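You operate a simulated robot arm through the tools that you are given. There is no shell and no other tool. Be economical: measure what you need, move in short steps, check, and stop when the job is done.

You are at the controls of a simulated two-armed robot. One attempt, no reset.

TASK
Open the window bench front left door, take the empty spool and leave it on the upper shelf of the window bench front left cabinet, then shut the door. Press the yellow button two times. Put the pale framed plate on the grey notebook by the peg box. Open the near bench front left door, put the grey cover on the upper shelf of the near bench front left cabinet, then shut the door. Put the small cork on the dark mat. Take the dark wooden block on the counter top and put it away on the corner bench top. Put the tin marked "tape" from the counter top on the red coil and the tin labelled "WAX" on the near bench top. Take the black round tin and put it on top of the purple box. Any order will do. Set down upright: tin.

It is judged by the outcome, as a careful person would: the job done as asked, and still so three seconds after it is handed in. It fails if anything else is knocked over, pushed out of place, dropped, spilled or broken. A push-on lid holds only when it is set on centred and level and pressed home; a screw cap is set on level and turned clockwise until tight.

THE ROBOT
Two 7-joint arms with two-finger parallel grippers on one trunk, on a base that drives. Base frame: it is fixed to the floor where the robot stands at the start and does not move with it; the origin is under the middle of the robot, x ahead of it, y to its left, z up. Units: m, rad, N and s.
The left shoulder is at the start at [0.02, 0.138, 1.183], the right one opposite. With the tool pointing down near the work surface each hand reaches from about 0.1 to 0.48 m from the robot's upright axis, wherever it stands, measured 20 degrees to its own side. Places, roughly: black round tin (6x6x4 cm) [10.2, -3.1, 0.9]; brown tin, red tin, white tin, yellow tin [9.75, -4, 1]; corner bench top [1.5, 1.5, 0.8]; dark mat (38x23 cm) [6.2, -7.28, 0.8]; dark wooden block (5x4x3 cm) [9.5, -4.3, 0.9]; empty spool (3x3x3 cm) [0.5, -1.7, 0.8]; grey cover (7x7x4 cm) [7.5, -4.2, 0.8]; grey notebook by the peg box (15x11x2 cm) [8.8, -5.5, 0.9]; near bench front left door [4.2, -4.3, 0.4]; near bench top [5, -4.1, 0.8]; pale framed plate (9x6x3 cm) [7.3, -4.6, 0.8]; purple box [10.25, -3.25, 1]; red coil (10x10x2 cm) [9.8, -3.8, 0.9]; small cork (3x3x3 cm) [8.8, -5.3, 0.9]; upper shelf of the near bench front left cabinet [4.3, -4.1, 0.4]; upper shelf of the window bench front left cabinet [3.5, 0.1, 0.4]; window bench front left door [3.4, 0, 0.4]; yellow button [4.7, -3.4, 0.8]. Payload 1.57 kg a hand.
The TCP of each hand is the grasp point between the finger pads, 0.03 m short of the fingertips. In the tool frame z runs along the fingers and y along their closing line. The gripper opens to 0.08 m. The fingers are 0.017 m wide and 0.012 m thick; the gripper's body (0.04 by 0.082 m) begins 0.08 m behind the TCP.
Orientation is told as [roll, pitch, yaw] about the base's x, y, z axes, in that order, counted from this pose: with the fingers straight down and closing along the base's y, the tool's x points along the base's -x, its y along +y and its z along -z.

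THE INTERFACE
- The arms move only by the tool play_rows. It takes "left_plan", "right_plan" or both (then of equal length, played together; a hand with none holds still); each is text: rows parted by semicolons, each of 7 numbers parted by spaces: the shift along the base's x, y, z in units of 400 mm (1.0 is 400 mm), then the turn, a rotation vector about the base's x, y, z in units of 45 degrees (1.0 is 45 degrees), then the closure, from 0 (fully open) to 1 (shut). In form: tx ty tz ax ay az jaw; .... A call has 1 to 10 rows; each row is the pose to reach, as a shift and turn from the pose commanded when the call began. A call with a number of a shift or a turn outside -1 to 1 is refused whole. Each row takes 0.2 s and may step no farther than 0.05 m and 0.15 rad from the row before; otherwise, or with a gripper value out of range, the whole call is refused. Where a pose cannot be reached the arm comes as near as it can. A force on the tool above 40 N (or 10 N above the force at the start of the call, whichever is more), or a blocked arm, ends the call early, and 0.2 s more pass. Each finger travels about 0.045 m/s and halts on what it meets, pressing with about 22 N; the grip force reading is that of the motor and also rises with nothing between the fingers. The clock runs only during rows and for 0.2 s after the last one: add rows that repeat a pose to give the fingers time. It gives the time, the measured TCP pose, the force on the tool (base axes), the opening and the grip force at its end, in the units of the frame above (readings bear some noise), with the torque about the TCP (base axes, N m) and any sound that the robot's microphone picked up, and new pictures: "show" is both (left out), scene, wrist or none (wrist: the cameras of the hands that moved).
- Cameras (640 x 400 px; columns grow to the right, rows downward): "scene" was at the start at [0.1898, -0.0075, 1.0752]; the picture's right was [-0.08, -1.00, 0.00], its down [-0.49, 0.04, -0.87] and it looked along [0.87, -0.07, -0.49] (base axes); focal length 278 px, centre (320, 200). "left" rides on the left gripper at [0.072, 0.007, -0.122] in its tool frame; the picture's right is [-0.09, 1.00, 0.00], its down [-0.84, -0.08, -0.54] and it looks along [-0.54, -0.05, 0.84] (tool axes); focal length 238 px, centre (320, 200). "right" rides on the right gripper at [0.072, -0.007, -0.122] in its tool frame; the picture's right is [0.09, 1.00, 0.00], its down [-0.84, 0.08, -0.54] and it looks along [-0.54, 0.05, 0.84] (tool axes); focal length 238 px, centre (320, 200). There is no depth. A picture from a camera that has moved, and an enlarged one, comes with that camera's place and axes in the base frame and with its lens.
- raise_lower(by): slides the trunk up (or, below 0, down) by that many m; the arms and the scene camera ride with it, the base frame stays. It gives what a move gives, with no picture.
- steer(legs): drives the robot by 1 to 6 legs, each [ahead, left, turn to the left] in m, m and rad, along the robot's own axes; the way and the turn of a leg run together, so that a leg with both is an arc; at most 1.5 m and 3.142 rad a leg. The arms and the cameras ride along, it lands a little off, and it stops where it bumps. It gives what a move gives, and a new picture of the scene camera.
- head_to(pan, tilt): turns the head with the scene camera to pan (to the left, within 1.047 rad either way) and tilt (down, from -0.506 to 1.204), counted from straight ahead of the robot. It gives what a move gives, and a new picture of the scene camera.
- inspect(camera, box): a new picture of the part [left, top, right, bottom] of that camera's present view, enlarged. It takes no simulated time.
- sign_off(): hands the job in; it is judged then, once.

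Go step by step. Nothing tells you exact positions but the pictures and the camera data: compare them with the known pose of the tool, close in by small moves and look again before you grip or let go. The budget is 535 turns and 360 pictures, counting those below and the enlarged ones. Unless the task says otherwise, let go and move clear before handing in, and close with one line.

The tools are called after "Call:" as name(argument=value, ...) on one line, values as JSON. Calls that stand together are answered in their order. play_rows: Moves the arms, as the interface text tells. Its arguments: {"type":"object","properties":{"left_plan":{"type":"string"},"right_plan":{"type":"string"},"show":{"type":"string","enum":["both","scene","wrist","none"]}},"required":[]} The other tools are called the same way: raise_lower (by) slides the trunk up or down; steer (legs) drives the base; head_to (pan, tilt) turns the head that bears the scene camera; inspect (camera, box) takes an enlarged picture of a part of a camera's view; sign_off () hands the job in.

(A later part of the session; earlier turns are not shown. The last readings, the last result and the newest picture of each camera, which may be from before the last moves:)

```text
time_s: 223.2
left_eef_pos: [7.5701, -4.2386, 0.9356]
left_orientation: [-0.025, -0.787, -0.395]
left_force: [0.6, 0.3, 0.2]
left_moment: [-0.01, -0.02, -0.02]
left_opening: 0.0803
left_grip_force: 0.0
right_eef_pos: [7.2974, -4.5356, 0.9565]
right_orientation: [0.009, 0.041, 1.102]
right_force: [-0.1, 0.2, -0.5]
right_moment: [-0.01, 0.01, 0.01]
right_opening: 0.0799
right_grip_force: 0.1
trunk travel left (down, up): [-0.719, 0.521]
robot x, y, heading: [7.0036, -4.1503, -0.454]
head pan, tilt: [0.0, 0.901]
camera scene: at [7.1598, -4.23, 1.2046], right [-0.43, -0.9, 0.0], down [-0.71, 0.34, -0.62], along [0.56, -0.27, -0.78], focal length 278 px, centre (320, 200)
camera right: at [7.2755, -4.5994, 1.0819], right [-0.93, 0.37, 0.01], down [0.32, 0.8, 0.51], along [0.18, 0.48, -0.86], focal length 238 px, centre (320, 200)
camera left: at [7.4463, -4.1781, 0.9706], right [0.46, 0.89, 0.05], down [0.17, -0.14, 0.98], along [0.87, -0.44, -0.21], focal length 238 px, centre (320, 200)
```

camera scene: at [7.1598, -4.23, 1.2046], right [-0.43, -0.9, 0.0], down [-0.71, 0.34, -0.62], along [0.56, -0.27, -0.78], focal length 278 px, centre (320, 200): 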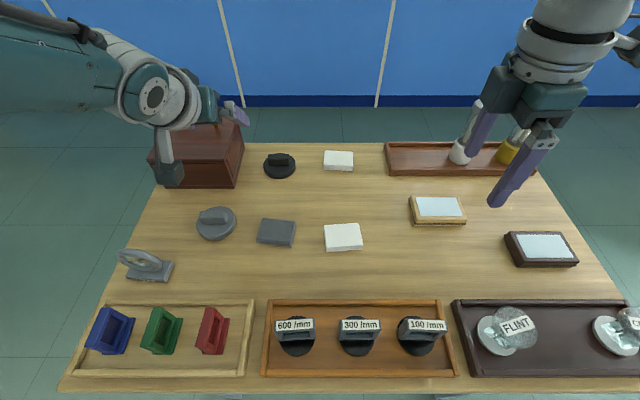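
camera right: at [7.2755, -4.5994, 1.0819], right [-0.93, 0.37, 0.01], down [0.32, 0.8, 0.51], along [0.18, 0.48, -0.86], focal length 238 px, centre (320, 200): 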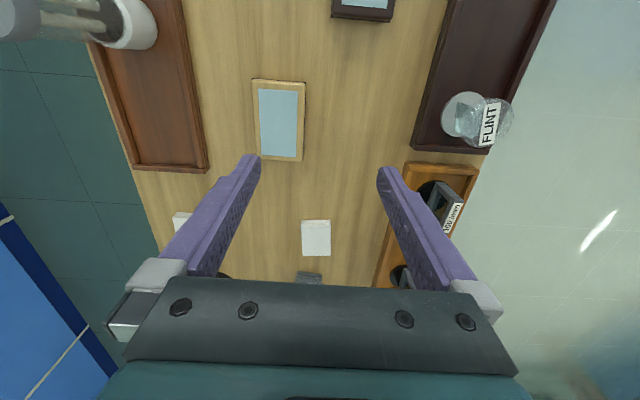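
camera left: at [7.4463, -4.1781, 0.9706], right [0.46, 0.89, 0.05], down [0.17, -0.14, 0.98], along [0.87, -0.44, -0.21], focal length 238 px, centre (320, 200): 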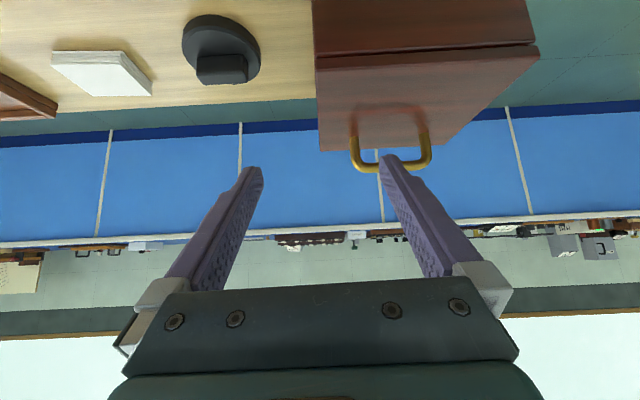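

The tilted left arm wants a longer stand-off; I back the base 0.1 m to bring it from the chest to the cover.

Call:
steer(legs=[[-0.105, 0, 0]])

Call:
play_rows(left_plan="0 0 0 0 0 0 0", show="both")

```text
time_s: 224.3
left_eef_pos: [7.4764, -4.1936, 0.9355]
left_orientation: [-0.024, -0.787, -0.394]
left_force: [0.4, 0.4, 0.8]
left_moment: [-0.02, -0.01, 0.0]
left_opening: 0.0802
left_grip_force: 0.1
right_eef_pos: [7.2055, -4.4903, 0.9577]
right_orientation: [0.011, 0.04, 1.099]
right_force: [-1.1, 1.0, 0.9]
right_moment: [-0.01, 0.0, 0.0]
right_opening: 0.0799
right_grip_force: 0.1
trunk travel left (down, up): [-0.719, 0.521]
robot x, y, heading: [6.9092, -4.1101, -0.449]
head pan, tilt: [0.0, 0.901]
camera scene: at [7.0659, -4.1846, 1.2046], right [-0.43, -0.9, 0.0], down [-0.71, 0.34, -0.62], along [0.56, -0.27, -0.78], focal length 278 px, centre (320, 200)
```

scene: 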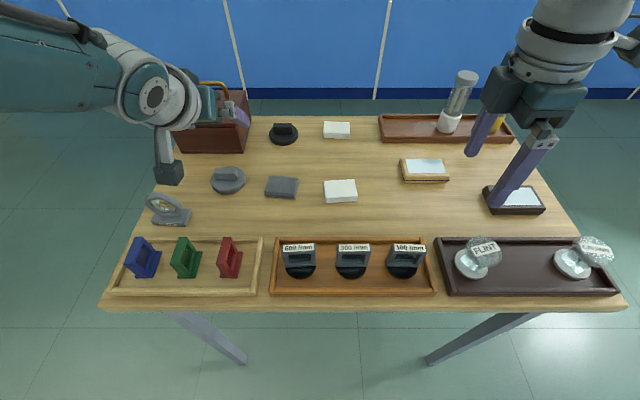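

```text
time_s: 224.7
left_eef_pos: [7.4765, -4.1936, 0.9358]
left_orientation: [-0.023, -0.787, -0.394]
left_force: [0.4, -1.3, 0.1]
left_moment: [0.0, 0.03, -0.02]
left_opening: 0.0798
left_grip_force: 0.0
right_eef_pos: [7.2047, -4.4896, 0.9569]
right_orientation: [0.012, 0.04, 1.1]
right_force: [-1.0, -0.2, -0.5]
right_moment: [-0.01, 0.0, -0.03]
right_opening: 0.0801
right_grip_force: 0.0
trunk travel left (down, up): [-0.719, 0.521]
robot x, y, heading: [6.9064, -4.1079, -0.451]
head pan, tilt: [0.0, 0.901]
camera scene: at [7.066, -4.1847, 1.2046], right [-0.43, -0.9, 0.0], down [-0.71, 0.34, -0.62], along [0.56, -0.27, -0.78], focal length 278 px, centre (320, 200)
camera left: at [7.3525, -4.1328, 0.9707], right [0.46, 0.89, 0.05], down [0.17, -0.14, 0.98], along [0.87, -0.44, -0.21], focal length 238 px, centre (320, 200)
```

scene: 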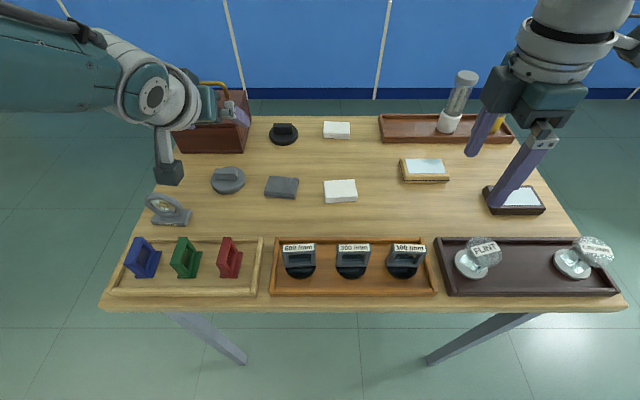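
left: 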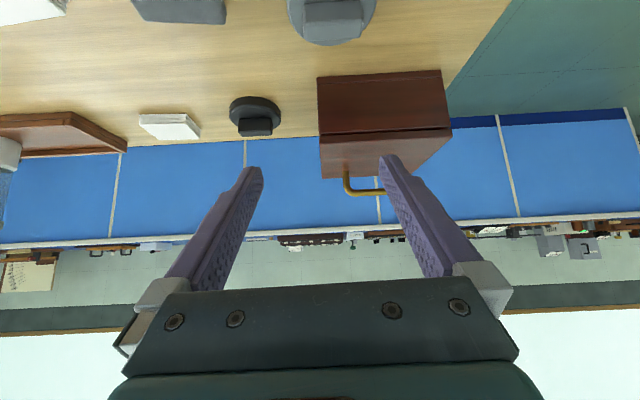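

Before lowering I draw the right hand back off the table.

Call:
play_rows(right_plan="-0.11 0.03 0 0 0 0 0; -0.22 0.065 0 0 0 0 0; -0.33 0.1 0 0 0 0 0; -0.43 0.13 0 0 0 0 0; -0.53 0.16 0 0 0 0 0; -0.63 0.19 0 0 0 0 0", show="none")

Call:
raise_lower(by=-0.045)

Call:
play_rows(left_plan="0 0 0 0 0 0 0", show="both")

```text
time_s: 226.1
left_eef_pos: [7.4748, -4.1925, 0.9358]
left_orientation: [-0.023, -0.786, -0.395]
left_force: [-0.5, 0.0, 0.4]
left_moment: [-0.02, 0.0, -0.01]
left_opening: 0.0799
left_grip_force: 0.1
right_eef_pos: [6.9531, -4.4132, 0.9566]
right_orientation: [0.01, 0.037, 1.099]
right_force: [0.4, -0.1, -0.4]
right_moment: [0.01, 0.01, -0.01]
right_opening: 0.08
right_grip_force: 0.1
trunk travel left (down, up): [-0.719, 0.521]
robot x, y, heading: [6.9079, -4.1111, -0.452]
head pan, tilt: [0.0, 0.901]
```

```text
time_s: 227.0
left_eef_pos: [7.4757, -4.1923, 0.8918]
left_orientation: [-0.025, -0.788, -0.395]
left_force: [-0.2, 0.8, -0.7]
left_moment: [0.02, -0.02, 0.01]
left_opening: 0.0801
left_grip_force: 0.0
right_eef_pos: [6.9523, -4.4138, 0.9113]
right_orientation: [0.01, 0.041, 1.099]
right_force: [-0.4, 0.1, 0.2]
right_moment: [0.01, 0.0, 0.01]
right_opening: 0.0798
right_grip_force: 0.0
trunk travel left (down, up): [-0.674, 0.566]
robot x, y, heading: [6.911, -4.1082, -0.448]
head pan, tilt: [0.0, 0.901]
```

```text
time_s: 227.4
left_eef_pos: [7.4759, -4.1933, 0.8906]
left_orientation: [-0.026, -0.788, -0.394]
left_force: [-0.4, -0.6, 0.0]
left_moment: [0.01, -0.03, -0.02]
left_opening: 0.0797
left_grip_force: 0.2
right_eef_pos: [6.9529, -4.4135, 0.9109]
right_orientation: [0.009, 0.038, 1.099]
right_force: [0.2, 0.0, 0.0]
right_moment: [0.03, 0.03, -0.02]
right_opening: 0.0802
right_grip_force: 0.0
trunk travel left (down, up): [-0.674, 0.566]
robot x, y, heading: [6.9075, -4.1066, -0.449]
head pan, tilt: [0.0, 0.901]
camera scene: at [7.066, -4.1847, 1.1597], right [-0.43, -0.9, 0.0], down [-0.71, 0.34, -0.62], along [0.56, -0.27, -0.78], focal length 278 px, centre (320, 200)
camera left: at [7.3526, -4.1329, 0.9257], right [0.46, 0.89, 0.05], down [0.16, -0.14, 0.98], along [0.87, -0.44, -0.21], focal length 238 px, centre (320, 200)
```

scene: 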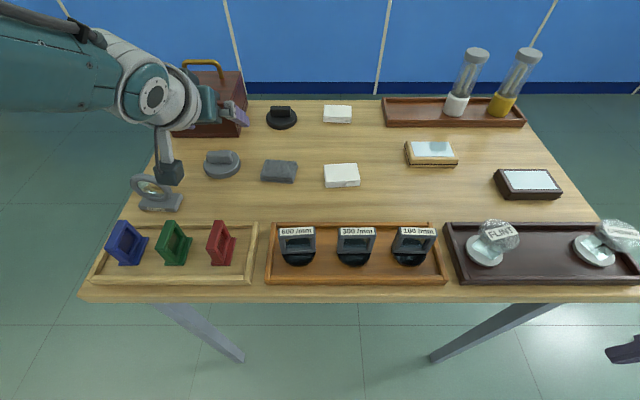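
left: 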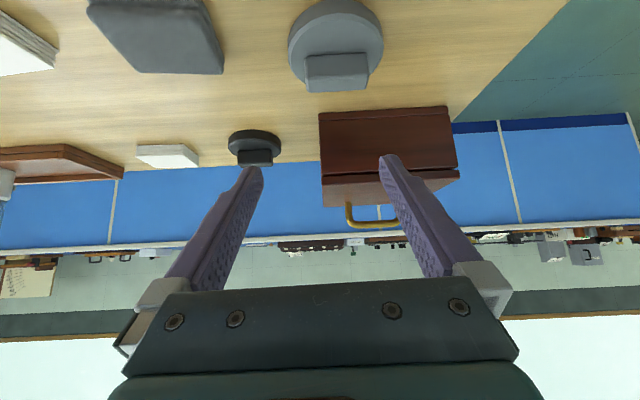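

I centre the left hand on the cover's knob and lower.

Call:
play_rows(left_plan="-0.01 0.02 0 0 0 0 0; -0.02 0.038 0 0 0 0 0; -0.02 0.038 0 0 0 0 0", show="none")

Call:
raise_lower(by=-0.04)

Call:
play_rows(left_plan="0 0 0 0 0 0 0", show="wrist")

```text
time_s: 228.2
left_eef_pos: [7.4771, -4.1824, 0.8849]
left_orientation: [-0.026, -0.79, -0.394]
left_force: [0.0, -0.3, -0.6]
left_moment: [-0.03, -0.01, 0.02]
left_opening: 0.0805
left_grip_force: 0.0
left hand out of reach, approached as far as the arm can: row 1, 2, 3
right_eef_pos: [6.9534, -4.4137, 0.9114]
right_orientation: [0.011, 0.037, 1.1]
right_force: [0.6, 0.0, -0.5]
right_moment: [0.0, 0.01, 0.02]
right_opening: 0.0799
right_grip_force: 0.1
trunk travel left (down, up): [-0.674, 0.566]
robot x, y, heading: [6.9099, -4.1098, -0.446]
head pan, tilt: [0.0, 0.901]
```

```text
time_s: 229.1
left_eef_pos: [7.4764, -4.1824, 0.8454]
left_orientation: [-0.024, -0.788, -0.395]
left_force: [0.1, 0.0, -0.3]
left_moment: [0.01, 0.01, 0.0]
left_opening: 0.0799
left_grip_force: 0.1
right_eef_pos: [6.9532, -4.4134, 0.8706]
right_orientation: [0.011, 0.039, 1.098]
right_force: [0.5, -0.3, 0.4]
right_moment: [0.0, -0.01, -0.01]
right_opening: 0.0798
right_grip_force: 0.1
trunk travel left (down, up): [-0.634, 0.606]
robot x, y, heading: [6.9095, -4.1098, -0.451]
head pan, tilt: [0.0, 0.901]
```

```text
time_s: 229.4
left_eef_pos: [7.4763, -4.1821, 0.8448]
left_orientation: [-0.024, -0.789, -0.394]
left_force: [0.3, 0.1, 0.1]
left_moment: [-0.05, 0.01, -0.04]
left_opening: 0.0802
left_grip_force: 0.0
right_eef_pos: [6.9536, -4.4139, 0.8705]
right_orientation: [0.011, 0.038, 1.1]
right_force: [-0.3, 1.1, -0.4]
right_moment: [0.02, 0.01, 0.03]
right_opening: 0.08
right_grip_force: 0.2
trunk travel left (down, up): [-0.634, 0.606]
robot x, y, heading: [6.911, -4.1055, -0.451]
head pan, tilt: [0.0, 0.901]
camera left: at [7.353, -4.1226, 0.8789], right [0.46, 0.89, 0.05], down [0.16, -0.14, 0.98], along [0.87, -0.44, -0.21], focal length 238 px, centre (320, 200)
```

left: 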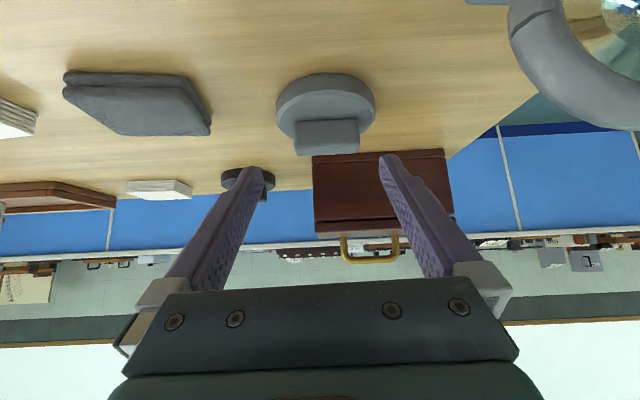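

Call:
steer(legs=[[-0.014, 0, 0]])

Call:
raise_lower(by=-0.014)

Call:
play_rows(left_plan="0 0 0 0 0 0 0", show="wrist")

```text
time_s: 230.2
left_eef_pos: [7.4631, -4.1764, 0.8428]
left_orientation: [-0.023, -0.789, -0.394]
left_force: [0.8, 0.7, 0.3]
left_moment: [0.01, -0.03, 0.01]
left_opening: 0.0798
left_grip_force: 0.0
right_eef_pos: [6.94, -4.4075, 0.8709]
right_orientation: [0.011, 0.038, 1.102]
right_force: [0.4, 0.0, 0.2]
right_moment: [-0.01, -0.03, -0.01]
right_opening: 0.0801
right_grip_force: 0.1
trunk travel left (down, up): [-0.634, 0.606]
robot x, y, heading: [6.8979, -4.1024, -0.446]
head pan, tilt: [0.0, 0.901]
camera scene: at [7.0532, -4.1785, 1.1196], right [-0.43, -0.9, 0.0], down [-0.71, 0.34, -0.62], along [0.56, -0.27, -0.78], focal length 278 px, centre (320, 200)
```

scene: 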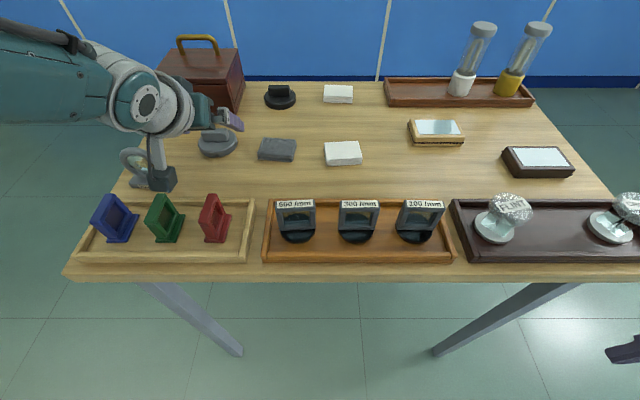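

```text
time_s: 230.8
left_eef_pos: [7.4639, -4.177, 0.8304]
left_orientation: [-0.024, -0.787, -0.395]
left_force: [0.0, -0.9, 0.6]
left_moment: [0.04, -0.02, -0.01]
left_opening: 0.0799
left_grip_force: 0.0
right_eef_pos: [6.9412, -4.4076, 0.857]
right_orientation: [0.009, 0.038, 1.098]
right_force: [0.4, 0.6, 0.3]
right_moment: [0.02, 0.0, 0.02]
right_opening: 0.0798
right_grip_force: 0.0
trunk travel left (down, up): [-0.62, 0.62]
robot x, y, heading: [6.8984, -4.1041, -0.446]
head pan, tilt: [0.0, 0.901]
```

```text
time_s: 231.2
left_eef_pos: [7.4625, -4.1761, 0.8313]
left_orientation: [-0.025, -0.787, -0.393]
left_force: [-0.7, -0.4, -0.3]
left_moment: [-0.03, -0.01, 0.02]
left_opening: 0.08
left_grip_force: 0.0
right_eef_pos: [6.9404, -4.408, 0.857]
right_orientation: [0.012, 0.037, 1.102]
right_force: [0.6, 0.0, 0.9]
right_moment: [0.03, -0.02, 0.02]
right_opening: 0.0797
right_grip_force: 0.1
trunk travel left (down, up): [-0.62, 0.62]
robot x, y, heading: [6.8965, -4.1001, -0.449]
head pan, tilt: [0.0, 0.901]
camera left: at [7.3404, -4.1164, 0.8649], right [0.46, 0.89, 0.05], down [0.16, -0.14, 0.98], along [0.87, -0.44, -0.21], focal length 238 px, centre (320, 200)
```

left: 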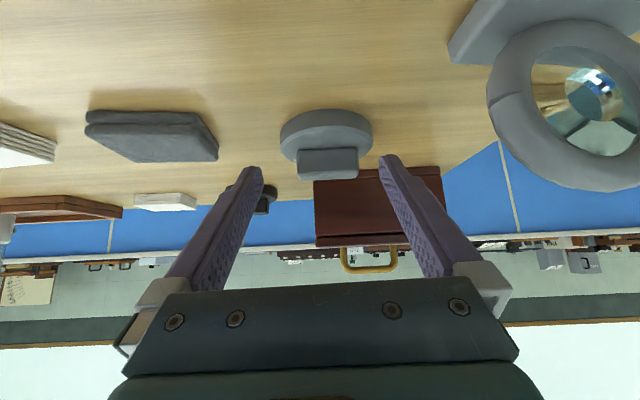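

Call:
raise_lower(by=-0.006)

Call:
play_rows(left_plan="0 0 0 0 0 0 0.4; 0 0 0 0 0 0 0.7; 0 0 0 0 0 0 1; 0 0 0 0 0 0 1; 0 0 0 0 0 0 1; 0 0 0 0 0 0 1", show="wrist")

```text
time_s: 231.8
left_eef_pos: [7.4638, -4.1764, 0.824]
left_orientation: [-0.024, -0.787, -0.394]
left_force: [-0.7, 0.8, 0.2]
left_moment: [-0.03, -0.02, 0.0]
left_opening: 0.0798
left_grip_force: 0.0
right_eef_pos: [6.9403, -4.4086, 0.8503]
right_orientation: [0.011, 0.039, 1.099]
right_force: [-1.3, -0.9, -0.6]
right_moment: [-0.02, 0.0, -0.02]
right_opening: 0.0801
right_grip_force: 0.0
trunk travel left (down, up): [-0.614, 0.626]
robot x, y, heading: [6.8997, -4.1013, -0.45]
head pan, tilt: [0.0, 0.901]
```

```text
time_s: 233.2
left_eef_pos: [7.4642, -4.1779, 0.8245]
left_orientation: [-0.024, -0.787, -0.393]
left_force: [-0.3, 0.4, -0.3]
left_moment: [0.02, 0.0, 0.01]
left_opening: 0.0427
left_grip_force: 22.0
right_eef_pos: [6.9401, -4.4079, 0.8512]
right_orientation: [0.011, 0.038, 1.101]
right_force: [0.0, -0.2, 0.3]
right_moment: [0.0, 0.01, -0.01]
right_opening: 0.0801
right_grip_force: 0.0
trunk travel left (down, up): [-0.614, 0.626]
robot x, y, heading: [6.8933, -4.103, -0.449]
head pan, tilt: [0.0, 0.901]
camera left: at [7.3404, -4.1164, 0.8589], right [0.46, 0.89, 0.05], down [0.16, -0.14, 0.98], along [0.87, -0.44, -0.21], focal length 238 px, centre (320, 200)
```

left: 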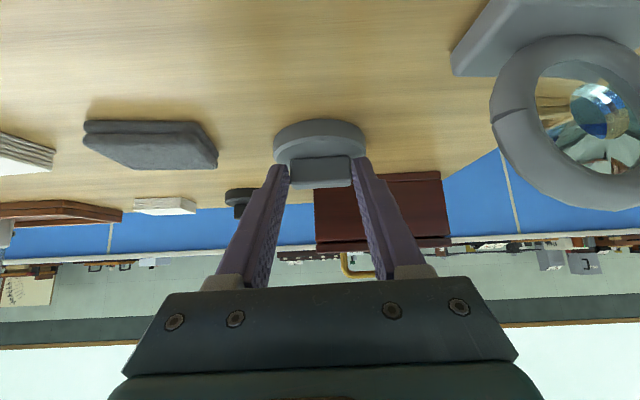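

Gripped on the knob (opening 0.043). I lift and check.

Call:
raise_lower(by=0.14)

Call:
play_rows(left_plan="0 0 0 0 0 0 1", show="wrist")

```text
time_s: 234.8
left_eef_pos: [7.4618, -4.1765, 0.9637]
left_orientation: [-0.024, -0.786, -0.393]
left_force: [-0.2, -0.3, -0.3]
left_moment: [0.04, -0.01, 0.02]
left_opening: 0.0432
left_grip_force: 22.0
right_eef_pos: [6.9413, -4.4075, 0.9909]
right_orientation: [0.01, 0.038, 1.101]
right_force: [0.4, -0.1, 0.2]
right_moment: [0.0, 0.02, 0.02]
right_opening: 0.0799
right_grip_force: 0.1
trunk travel left (down, up): [-0.754, 0.486]
robot x, y, heading: [6.8974, -4.1021, -0.447]
head pan, tilt: [0.0, 0.901]
```

```text
time_s: 235.2
left_eef_pos: [7.4643, -4.1769, 0.9641]
left_orientation: [-0.025, -0.788, -0.394]
left_force: [-0.4, 0.5, 0.4]
left_moment: [-0.02, -0.02, 0.05]
left_opening: 0.0429
left_grip_force: 22.0
right_eef_pos: [6.9393, -4.4077, 0.9918]
right_orientation: [0.01, 0.039, 1.098]
right_force: [0.5, -1.3, -0.6]
right_moment: [0.03, -0.02, 0.01]
right_opening: 0.0802
right_grip_force: 0.1
trunk travel left (down, up): [-0.754, 0.486]
robot x, y, heading: [6.8939, -4.1016, -0.446]
head pan, tilt: [0.0, 0.901]
camera left: at [7.3403, -4.1164, 0.9989], right [0.46, 0.89, 0.05], down [0.16, -0.14, 0.98], along [0.87, -0.44, -0.21], focal length 238 px, centre (320, 200)
```

left: 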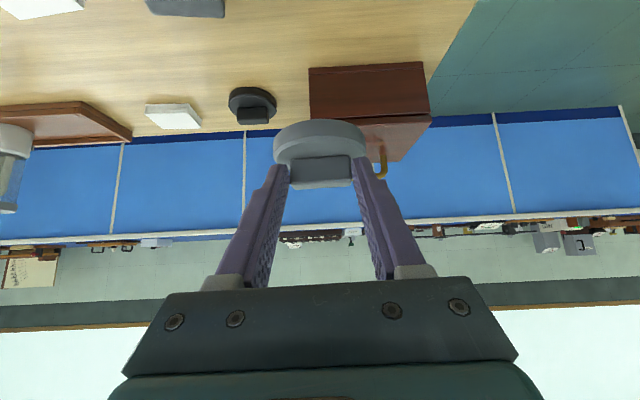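

The cover is held. I raise the left arm relative to the body so it stays clear while the right hand works lower.

Call:
play_rows(left_plan="0 0 0.1 0 0 0 1; 0 0 0.2 0 0 0 1; 0 0 0.3 0 0 0 1; 0 0 0.4 0 0 0 1; 0 0 0.5 0 0 0 1; 0 0 0.5 0 0 0 1", show="scene")

```text
time_s: 236.7
left_eef_pos: [7.5323, -4.2156, 1.1555]
left_orientation: [-0.025, -0.787, -0.394]
left_force: [0.1, -0.8, 0.5]
left_moment: [-0.03, 0.06, 0.0]
left_opening: 0.0429
left_grip_force: 22.1
left hand out of reach, approached as far as the arm can: row 1, 2, 3, 4, 5, 6
right_eef_pos: [6.9408, -4.4071, 0.9899]
right_orientation: [0.011, 0.039, 1.098]
right_force: [0.7, 0.0, 0.4]
right_moment: [0.03, -0.03, 0.01]
right_opening: 0.0799
right_grip_force: 0.1
trunk travel left (down, up): [-0.754, 0.486]
robot x, y, heading: [6.8979, -4.1003, -0.447]
head pan, tilt: [0.0, 0.901]
camera scene: at [7.0533, -4.1785, 1.2396], right [-0.43, -0.9, 0.0], down [-0.71, 0.34, -0.62], along [0.56, -0.27, -0.78], focal length 278 px, centre (320, 200)
```

scene: 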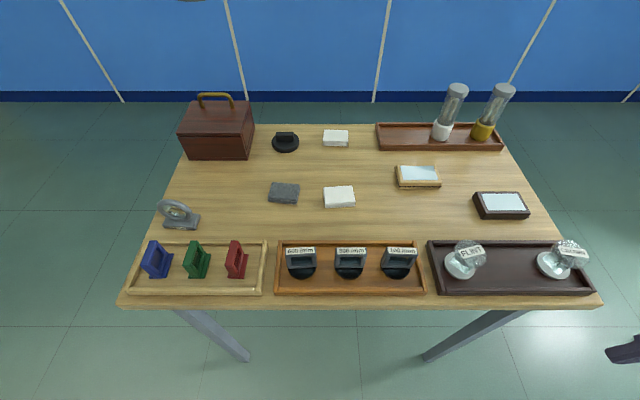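

Call:
steer(legs=[[0.154, -0.06, 0]])

Call:
play_rows(right_plan="0.11 -0.02 0 0 0 0 0; 0.22 -0.04 0 0 0 0 0; 0.33 -0.06 0 0 0 0 0; 0.44 -0.08 0 0 0 0 0; 0.55 -0.1 0 0 0 0 0; 0.63 -0.1 0 0 0 0 0; 0.69 -0.1 0 0 0 0 0; 0.69 -0.1 0 0 0 0 0", show="both")

```text
time_s: 238.1
left_eef_pos: [7.6417, -4.3345, 1.154]
left_orientation: [-0.024, -0.788, -0.392]
left_force: [-1.2, 0.2, -0.5]
left_moment: [-0.05, 0.03, 0.01]
left_opening: 0.0435
left_grip_force: 21.9
right_eef_pos: [7.0512, -4.526, 0.9913]
right_orientation: [0.011, 0.039, 1.104]
right_force: [-0.6, -0.5, 0.3]
right_moment: [-0.02, 0.0, -0.01]
right_opening: 0.0803
right_grip_force: 0.0
trunk travel left (down, up): [-0.754, 0.486]
robot x, y, heading: [7.0054, -4.219, -0.446]
head pan, tilt: [0.0, 0.901]
camera scene: at [7.1643, -4.2977, 1.2396], right [-0.43, -0.9, 0.0], down [-0.71, 0.34, -0.62], along [0.56, -0.27, -0.78], focal length 278 px, centre (320, 200)
```

scene: 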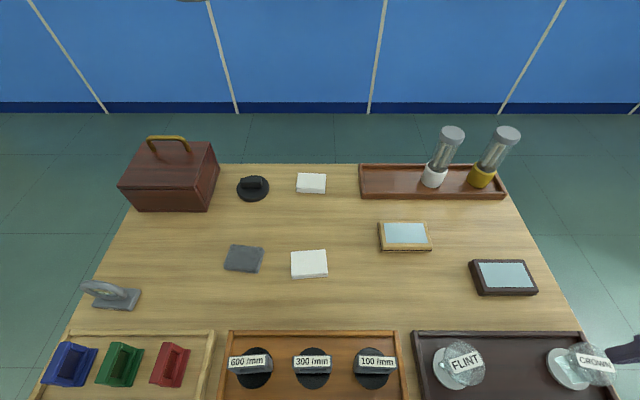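

```text
time_s: 239.9
left_eef_pos: [7.6435, -4.3333, 1.1545]
left_orientation: [-0.026, -0.786, -0.393]
left_force: [0.2, 0.0, -0.8]
left_moment: [0.01, 0.02, -0.03]
left_opening: 0.0432
left_grip_force: 21.6
right_eef_pos: [7.329, -4.5663, 0.9906]
right_orientation: [0.009, 0.038, 1.105]
right_force: [0.0, 0.5, 0.5]
right_moment: [0.01, 0.01, 0.01]
right_opening: 0.08
right_grip_force: 0.1
trunk travel left (down, up): [-0.754, 0.486]
robot x, y, heading: [7.0068, -4.2262, -0.449]
head pan, tilt: [0.0, 0.901]
camera scene: at [7.1644, -4.2977, 1.2396], right [-0.43, -0.9, 0.0], down [-0.71, 0.34, -0.62], along [0.56, -0.27, -0.78], focal length 278 px, centre (320, 200)
camera right: at [7.3055, -4.6305, 1.1163], right [-0.93, 0.37, 0.01], down [0.32, 0.8, 0.51], along [0.18, 0.48, -0.86], focal length 238 px, centre (320, 200)
```

scene: 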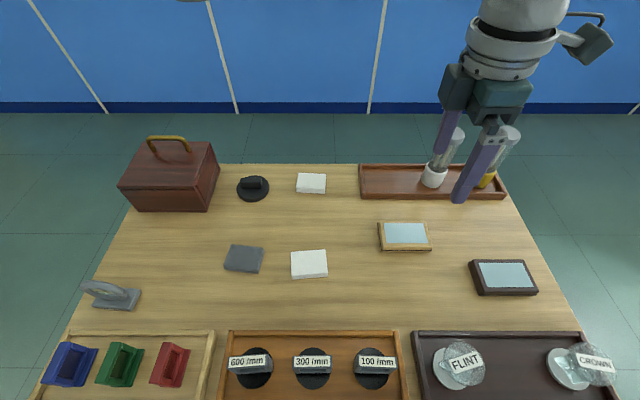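
right: 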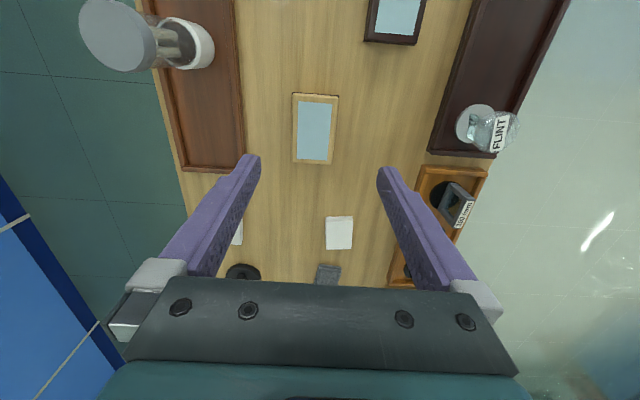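

Call:
play_rows(right_plan="0.01 0.01 -0.06 0.02 -0.01 0 0; 0.0225 0.0225 -0.12 0.043 -0.022 0 0; 0.0225 0.0225 -0.12 0.043 -0.022 0 0", show="none")

Call:
raise_lower(by=-0.08)

Call:
play_rows(right_plan="0 0 0 0 0 0 0", show="both")

```text
time_s: 240.7
left_eef_pos: [7.6429, -4.3351, 1.1538]
left_orientation: [-0.024, -0.787, -0.393]
left_force: [0.4, -0.1, -0.3]
left_moment: [0.01, 0.01, -0.04]
left_opening: 0.043
left_grip_force: 21.8
right_eef_pos: [7.3179, -4.5503, 0.9496]
right_orientation: [0.01, 0.001, 1.103]
right_force: [0.2, 0.0, -0.1]
right_moment: [-0.02, -0.03, 0.02]
right_opening: 0.08
right_grip_force: 0.0
right hand out of reach, approached as far as the arm can: row 1, 2, 3
trunk travel left (down, up): [-0.754, 0.486]
robot x, y, heading: [7.009, -4.2198, -0.445]
head pan, tilt: [0.0, 0.901]
```

```text
time_s: 241.8
left_eef_pos: [7.6433, -4.3336, 1.0742]
left_orientation: [-0.023, -0.787, -0.391]
left_force: [0.2, -0.4, -0.1]
left_moment: [0.04, 0.0, 0.01]
left_opening: 0.0431
left_grip_force: 21.9
right_eef_pos: [7.3173, -4.552, 0.8696]
right_orientation: [0.009, 0.003, 1.103]
right_force: [0.2, -0.1, 0.4]
right_moment: [0.0, -0.04, 0.0]
right_opening: 0.0801
right_grip_force: 0.0
trunk travel left (down, up): [-0.674, 0.566]
robot x, y, heading: [7.0037, -4.2237, -0.45]
head pan, tilt: [0.0, 0.901]
```

```text
time_s: 242.2
left_eef_pos: [7.6424, -4.334, 1.0737]
left_orientation: [-0.026, -0.789, -0.39]
left_force: [-0.6, -0.1, -0.1]
left_moment: [0.0, 0.0, 0.03]
left_opening: 0.043
left_grip_force: 22.1
right_eef_pos: [7.3168, -4.5513, 0.8688]
right_orientation: [0.01, 0.002, 1.101]
right_force: [0.2, -0.1, -0.1]
right_moment: [-0.02, 0.02, 0.02]
right_opening: 0.08
right_grip_force: 0.1
trunk travel left (down, up): [-0.674, 0.566]
robot x, y, heading: [7.0083, -4.2213, -0.446]
head pan, tilt: [0.0, 0.901]
camera scene: at [7.1643, -4.2977, 1.1597], right [-0.43, -0.9, 0.0], down [-0.71, 0.34, -0.62], along [0.56, -0.27, -0.78], focal length 278 px, centre (320, 200)
camera right: at [7.2927, -4.6199, 0.9923], right [-0.93, 0.37, 0.01], down [0.31, 0.78, 0.54], along [0.19, 0.51, -0.84], focal length 238 px, centre (320, 200)
```

scene: 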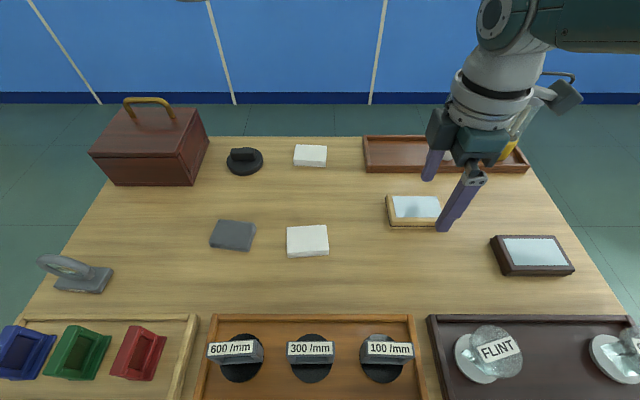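
right: 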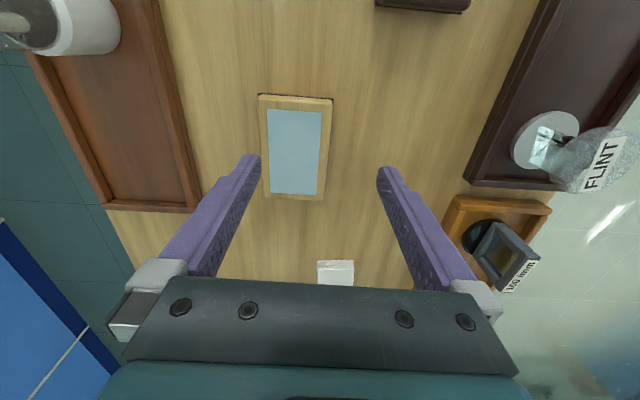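

I need 2 cm more forward; the base does that, then I look again.

Call:
steer(legs=[[0.021, 0, 0]])

Call:
raise_lower(by=-0.02)

Call:
play_rows(right_plan="0 0 0 0 0 0 0", show="wrist")

```text
time_s: 243.0
left_eef_pos: [7.6637, -4.3421, 1.074]
left_orientation: [-0.026, -0.787, -0.393]
left_force: [1.0, 0.1, -0.5]
left_moment: [0.01, 0.03, 0.01]
left_opening: 0.043
left_grip_force: 22.3
right_eef_pos: [7.3369, -4.5614, 0.8707]
right_orientation: [0.01, 0.001, 1.103]
right_force: [1.0, 0.1, -0.6]
right_moment: [0.0, 0.0, -0.01]
right_opening: 0.08
right_grip_force: 0.1
trunk travel left (down, up): [-0.674, 0.566]
robot x, y, heading: [7.0232, -4.2293, -0.452]
head pan, tilt: [0.0, 0.901]
camera scene: at [7.1834, -4.3069, 1.1597], right [-0.43, -0.9, 0.0], down [-0.71, 0.34, -0.62], along [0.56, -0.27, -0.78], focal length 278 px, centre (320, 200)
```

scene: 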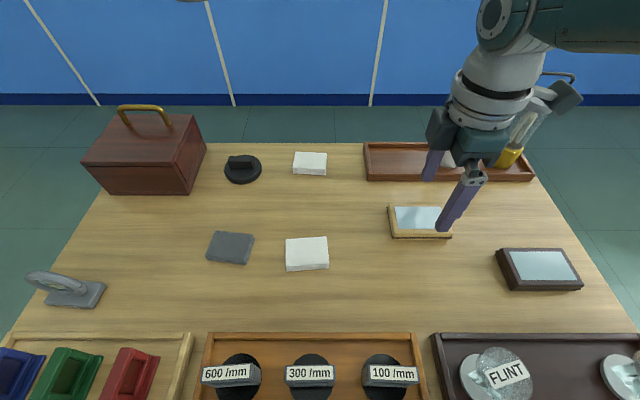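

```text
time_s: 243.7
left_eef_pos: [7.6621, -4.3424, 1.0548]
left_orientation: [-0.024, -0.787, -0.392]
left_force: [0.1, 0.3, -0.8]
left_moment: [0.02, 0.0, 0.01]
left_opening: 0.0431
left_grip_force: 22.1
right_eef_pos: [7.3357, -4.5613, 0.8491]
right_orientation: [0.011, 0.001, 1.103]
right_force: [0.7, -0.3, -0.4]
right_moment: [0.01, 0.0, 0.01]
right_opening: 0.0802
right_grip_force: 0.0
trunk travel left (down, up): [-0.654, 0.586]
robot x, y, heading: [7.0269, -4.2299, -0.451]
head pan, tilt: [0.0, 0.901]
```

```text
time_s: 244.1
left_eef_pos: [7.6613, -4.3418, 1.0531]
left_orientation: [-0.025, -0.788, -0.393]
left_force: [-0.3, -0.4, -0.8]
left_moment: [0.01, -0.01, -0.02]
left_opening: 0.0432
left_grip_force: 21.9
right_eef_pos: [7.3366, -4.5613, 0.8505]
right_orientation: [0.011, 0.001, 1.101]
right_force: [0.4, 0.9, -0.8]
right_moment: [-0.02, -0.01, 0.01]
right_opening: 0.0803
right_grip_force: 0.0
trunk travel left (down, up): [-0.654, 0.586]
robot x, y, heading: [7.0261, -4.2302, -0.449]
head pan, tilt: [0.0, 0.901]
camera right: at [7.3116, -4.629, 0.9722], right [-0.93, 0.37, 0.01], down [0.31, 0.78, 0.54], along [0.19, 0.51, -0.84], focal length 238 px, centre (320, 200)
```

right: 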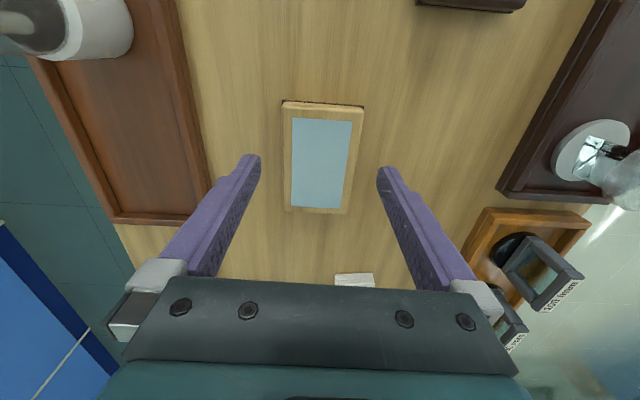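

Centred nicely. I lower to the table level and close on the plate.

Call:
raise_lower(by=-0.028)

Call:
play_rows(right_plan="0 0 0 0 0 0 0.2; 0 0 0 0 0 0 0.4; 0 0 0 0 0 0 0.7; 0 0 0 0 0 0 1; 0 0 0 0 0 0 1", show="wrist")

```text
time_s: 244.8
left_eef_pos: [7.6619, -4.3435, 1.0273]
left_orientation: [-0.025, -0.787, -0.392]
left_force: [-0.3, -0.9, -0.8]
left_moment: [0.04, 0.01, 0.02]
left_opening: 0.0428
left_grip_force: 21.7
right_eef_pos: [7.3368, -4.5598, 0.822]
right_orientation: [0.012, 0.002, 1.104]
right_force: [-0.2, -0.5, 0.6]
right_moment: [0.02, 0.01, -0.06]
right_opening: 0.0797
right_grip_force: 0.1
trunk travel left (down, up): [-0.626, 0.614]
robot x, y, heading: [7.029, -4.2347, -0.447]
head pan, tilt: [0.0, 0.901]
```

```text
time_s: 246.0
left_eef_pos: [7.6624, -4.3431, 1.027]
left_orientation: [-0.023, -0.788, -0.392]
left_force: [0.2, -0.5, 0.4]
left_moment: [-0.01, 0.01, 0.01]
left_opening: 0.0432
left_grip_force: 22.0
right_eef_pos: [7.3372, -4.5605, 0.821]
right_orientation: [0.011, 0.001, 1.103]
right_force: [-0.9, -0.4, 1.6]
right_moment: [0.01, -0.02, 0.07]
right_opening: 0.0575
right_grip_force: 21.6
trunk travel left (down, up): [-0.626, 0.614]
robot x, y, heading: [7.0246, -4.2346, -0.451]
head pan, tilt: [0.0, 0.901]
camera right: at [7.3117, -4.629, 0.9443], right [-0.93, 0.37, 0.01], down [0.31, 0.78, 0.54], along [0.19, 0.51, -0.84], focal length 238 px, centre (320, 200)
```

right: 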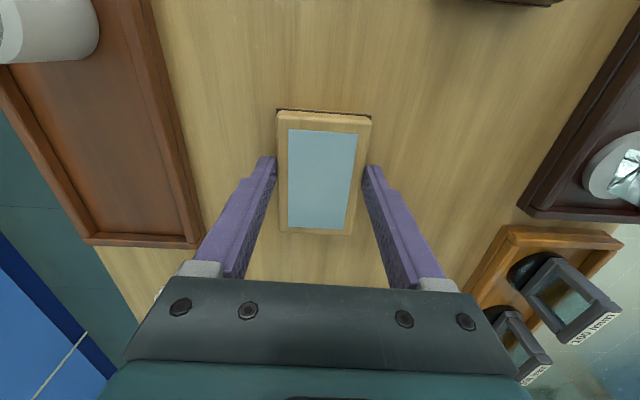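

Gripped (0.0575). I lift, check, and back off.

Call:
raise_lower(by=0.15)

Call:
steer(legs=[[-0.5, 0, 0]])

Call:
play_rows(right_plan="0 0 0 0 0 0 1", show="wrist")

```text
time_s: 247.8
left_eef_pos: [7.6618, -4.3429, 1.1762]
left_orientation: [-0.023, -0.786, -0.393]
left_force: [0.6, 0.1, -0.3]
left_moment: [0.03, 0.0, 0.0]
left_opening: 0.0429
left_grip_force: 22.4
right_eef_pos: [7.3365, -4.5598, 0.9707]
right_orientation: [0.012, 0.001, 1.103]
right_force: [0.4, -0.2, -1.2]
right_moment: [-0.01, -0.01, -0.01]
right_opening: 0.0576
right_grip_force: 21.9
trunk travel left (down, up): [-0.776, 0.464]
robot x, y, heading: [7.0248, -4.227, -0.445]
head pan, tilt: [0.0, 0.901]
```

```text
time_s: 250.8
left_eef_pos: [7.2096, -4.1252, 1.1766]
left_orientation: [-0.025, -0.787, -0.393]
left_force: [0.1, -0.9, 0.0]
left_moment: [0.01, 0.03, -0.02]
left_opening: 0.043
left_grip_force: 22.3
right_eef_pos: [6.8842, -4.3431, 0.9716]
right_orientation: [0.011, 0.002, 1.101]
right_force: [0.1, -0.8, -2.1]
right_moment: [-0.03, 0.0, 0.01]
right_opening: 0.0575
right_grip_force: 22.3
trunk travel left (down, up): [-0.776, 0.464]
robot x, y, heading: [6.57, -4.0155, -0.451]
head pan, tilt: [0.0, 0.901]
camera scene: at [6.7305, -4.0893, 1.2616], right [-0.43, -0.9, 0.0], down [-0.71, 0.34, -0.62], along [0.56, -0.27, -0.78], focal length 278 px, centre (320, 200)
```

scene: 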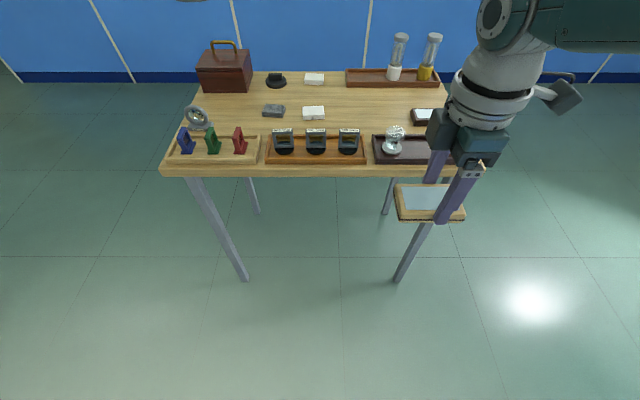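

```text
time_s: 251.2
left_eef_pos: [7.2084, -4.1238, 1.1767]
left_orientation: [-0.022, -0.788, -0.393]
left_force: [0.3, -0.7, 0.4]
left_moment: [-0.01, 0.02, 0.0]
left_opening: 0.0429
left_grip_force: 22.5
right_eef_pos: [6.8839, -4.3423, 0.9714]
right_orientation: [0.012, 0.0, 1.103]
right_force: [-0.1, -0.2, -1.5]
right_moment: [-0.07, 0.01, 0.01]
right_opening: 0.0578
right_grip_force: 22.0
trunk travel left (down, up): [-0.776, 0.464]
robot x, y, heading: [6.5701, -4.0135, -0.451]
head pan, tilt: [0.0, 0.901]
camera right: at [6.8587, -4.4114, 1.094], right [-0.93, 0.37, 0.01], down [0.31, 0.78, 0.54], along [0.19, 0.51, -0.84], focal length 238 px, centre (320, 200)
```

right: 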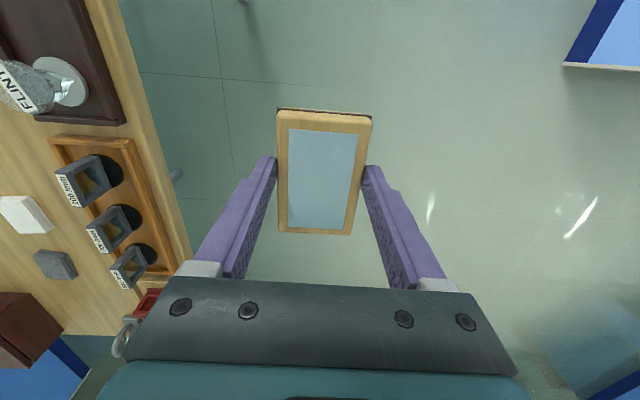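

Both items are secure. I go around the right side of the small table toward the wall counter.

Call:
head_to(pan=-0.4, tilt=0.4)

```text
time_s: 252.1
left_eef_pos: [7.2081, -4.1269, 1.1766]
left_orientation: [-0.025, -0.787, -0.392]
left_force: [0.9, -0.2, -1.3]
left_moment: [0.02, 0.05, 0.01]
left_opening: 0.0432
left_grip_force: 21.8
right_eef_pos: [6.8834, -4.3436, 0.9718]
right_orientation: [0.011, 0.002, 1.1]
right_force: [0.0, -0.6, -1.8]
right_moment: [-0.02, 0.0, -0.02]
right_opening: 0.0577
right_grip_force: 22.1
trunk travel left (down, up): [-0.776, 0.464]
robot x, y, heading: [6.5733, -4.0171, -0.446]
head pan, tilt: [-0.4, 0.4]
camera scene: at [6.7238, -4.126, 1.3045], right [-0.75, -0.66, 0.0], down [-0.26, 0.29, -0.92], along [0.61, -0.69, -0.39], focal length 278 px, centre (320, 200)
```

scene: 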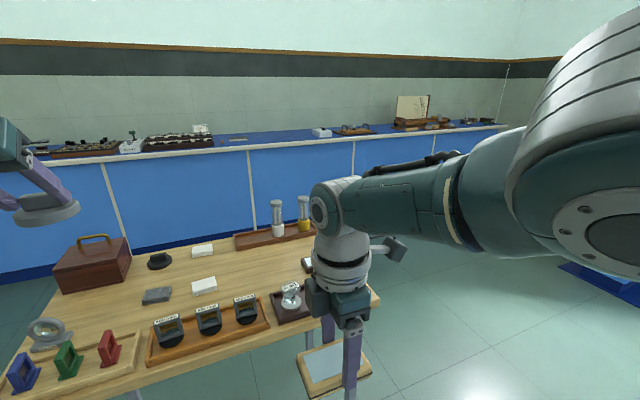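

Call:
steer(legs=[[0.25, -0.97, 0], [1.2, 0, 0]])

Call:
head_to(pan=0.2, tilt=0.5)

```text
time_s: 263.0
left_eef_pos: [8.0821, -5.6383, 1.1756]
left_orientation: [-0.024, -0.787, -0.395]
left_force: [-0.6, 0.0, -1.0]
left_moment: [0.03, -0.01, 0.03]
left_opening: 0.0429
left_grip_force: 22.5
right_eef_pos: [7.7551, -5.8537, 0.9707]
right_orientation: [0.01, 0.001, 1.098]
right_force: [0.0, -0.2, -1.1]
right_moment: [-0.02, -0.02, 0.0]
right_opening: 0.0577
right_grip_force: 21.9
trunk travel left (down, up): [-0.776, 0.464]
robot x, y, heading: [7.4485, -5.5241, -0.454]
head pan, tilt: [-0.4, 0.4]
camera scene: at [7.5958, -5.6365, 1.3046], right [-0.75, -0.66, 0.0], down [-0.26, 0.29, -0.92], along [0.61, -0.69, -0.39], focal length 278 px, centre (320, 200)
```

scene: 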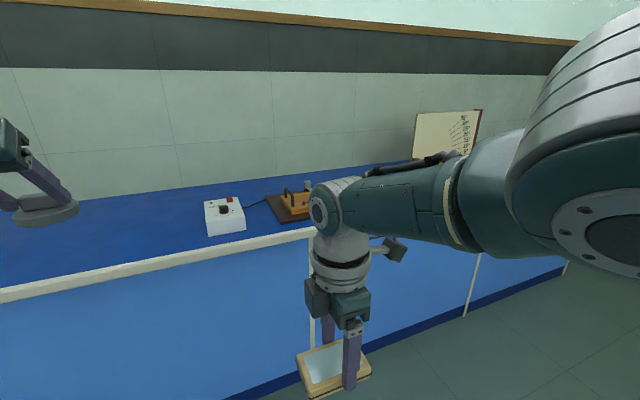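

```text
time_s: 264.0
left_eef_pos: [8.0816, -5.6389, 1.1759]
left_orientation: [-0.025, -0.787, -0.395]
left_force: [-1.0, -0.2, -0.5]
left_moment: [0.01, 0.04, -0.02]
left_opening: 0.043
left_grip_force: 22.5
right_eef_pos: [7.756, -5.8546, 0.9716]
right_orientation: [0.011, 0.001, 1.097]
right_force: [-0.5, 0.5, -1.3]
right_moment: [0.02, 0.01, -0.02]
right_opening: 0.0575
right_grip_force: 22.4
trunk travel left (down, up): [-0.776, 0.464]
robot x, y, heading: [7.4442, -5.5238, -0.453]
head pan, tilt: [0.201, 0.499]
camera scene: at [7.6229, -5.5895, 1.2955], right [-0.25, -0.97, 0.0], down [-0.46, 0.12, -0.88], along [0.85, -0.22, -0.48], focal length 278 px, centre (320, 200)
```

scene: 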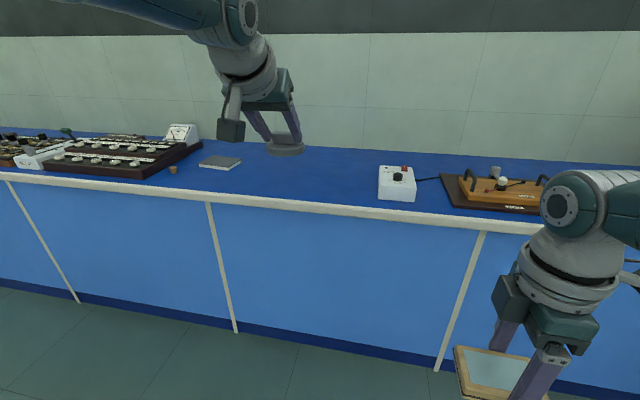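

Notebook at about (8.75, -5.46), cork at about (8.71, -5.30). I shift left and approach the counter.

Call:
steer(legs=[[0, 0.785, 0], [0.5, 0, 0]])

Call:
head_to(pan=-0.1, tilt=0.8)

```text
time_s: 270.7
left_eef_pos: [8.8674, -5.1449, 1.1755]
left_orientation: [-0.025, -0.785, -0.402]
left_force: [0.5, -1.0, -0.8]
left_moment: [0.0, 0.03, -0.01]
left_opening: 0.0429
left_grip_force: 21.5
right_eef_pos: [8.5392, -5.3607, 0.9712]
right_orientation: [0.013, 0.002, 1.095]
right_force: [-0.7, 0.2, -1.6]
right_moment: [0.0, 0.01, 0.01]
right_opening: 0.0574
right_grip_force: 21.9
trunk travel left (down, up): [-0.776, 0.464]
robot x, y, heading: [8.2335, -5.0309, -0.457]
head pan, tilt: [0.201, 0.499]
camera scene: at [8.4093, -5.0952, 1.2955], right [-0.25, -0.97, 0.0], down [-0.46, 0.12, -0.88], along [0.85, -0.22, -0.48], focal length 278 px, centre (320, 200)
```

scene: 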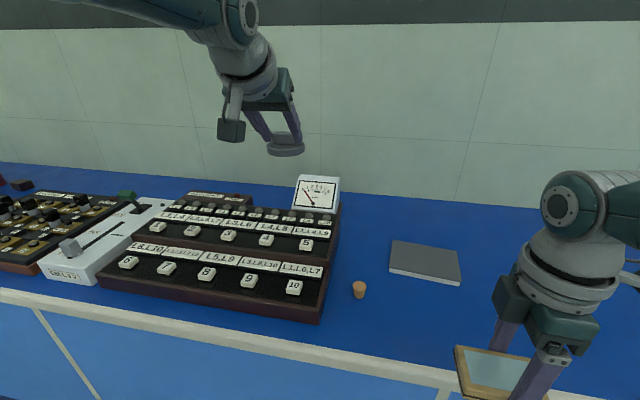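

```text
time_s: 271.5
left_eef_pos: [8.8671, -5.1461, 1.1762]
left_orientation: [-0.027, -0.788, -0.4]
left_force: [-0.8, 0.1, 0.1]
left_moment: [-0.02, 0.0, 0.0]
left_opening: 0.043
left_grip_force: 21.9
right_eef_pos: [8.5396, -5.361, 0.9721]
right_orientation: [0.012, 0.001, 1.094]
right_force: [-0.7, 0.6, -2.0]
right_moment: [-0.02, -0.01, 0.0]
right_opening: 0.0572
right_grip_force: 22.3
trunk travel left (down, up): [-0.776, 0.464]
robot x, y, heading: [8.2325, -5.0282, -0.453]
head pan, tilt: [-0.099, 0.799]
camera scene: at [8.3898, -5.1147, 1.2696], right [-0.53, -0.85, 0.0], down [-0.61, 0.38, -0.7], along [0.59, -0.37, -0.72], focal length 278 px, centre (320, 200)
```

scene: 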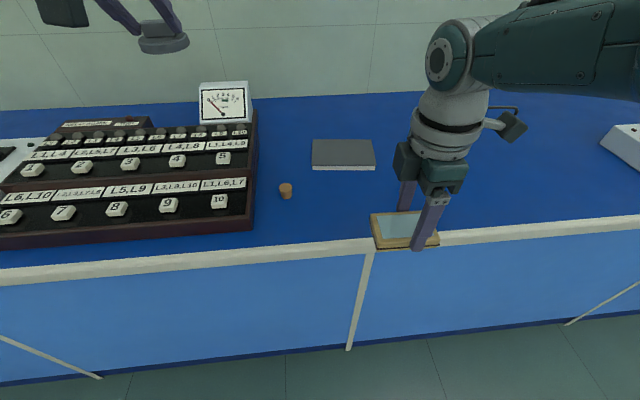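

Call:
steer(legs=[[0.2, 0.05, 0]])

Call:
head_to(pan=-0.2, tilt=0.9)

```text
time_s: 273.1
left_eef_pos: [9.0682, -5.1889, 1.1755]
left_orientation: [-0.024, -0.787, -0.403]
left_force: [0.4, -0.5, -0.7]
left_moment: [-0.03, 0.02, 0.01]
left_opening: 0.0432
left_grip_force: 22.1
right_eef_pos: [8.7413, -5.4029, 0.9719]
right_orientation: [0.013, 0.002, 1.095]
right_force: [-1.1, 1.3, -1.5]
right_moment: [-0.04, -0.02, 0.0]
right_opening: 0.0578
right_grip_force: 21.8
trunk travel left (down, up): [-0.776, 0.464]
robot x, y, heading: [8.434, -5.0724, -0.454]
head pan, tilt: [-0.099, 0.799]
camera scene: at [8.5911, -5.1579, 1.2695], right [-0.53, -0.85, 0.0], down [-0.61, 0.38, -0.7], along [0.59, -0.37, -0.72], focal length 278 px, centre (320, 200)
```

scene: 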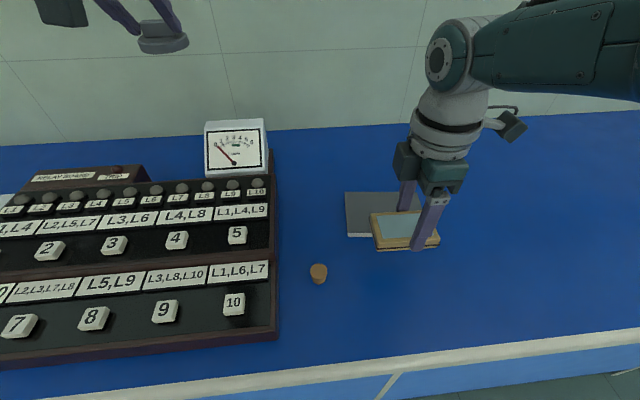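

```text
time_s: 273.8
left_eef_pos: [9.068, -5.1879, 1.1752]
left_orientation: [-0.025, -0.785, -0.402]
left_force: [-0.8, 1.4, -0.5]
left_moment: [0.02, 0.02, 0.01]
left_opening: 0.0432
left_grip_force: 21.9
right_eef_pos: [8.741, -5.4028, 0.9706]
right_orientation: [0.012, 0.003, 1.094]
right_force: [-0.2, 0.2, -1.5]
right_moment: [-0.01, -0.02, 0.02]
right_opening: 0.0575
right_grip_force: 22.3
trunk travel left (down, up): [-0.776, 0.464]
robot x, y, heading: [8.4322, -5.0748, -0.455]
head pan, tilt: [-0.201, 0.901]
camera scene: at [8.5824, -5.1614, 1.2616], right [-0.61, -0.79, 0.0], down [-0.62, 0.48, -0.62], along [0.49, -0.38, -0.78], focal length 278 px, centre (320, 200)
```

scene: 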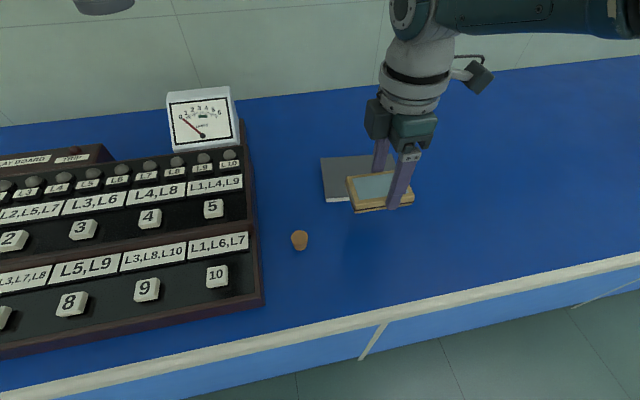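

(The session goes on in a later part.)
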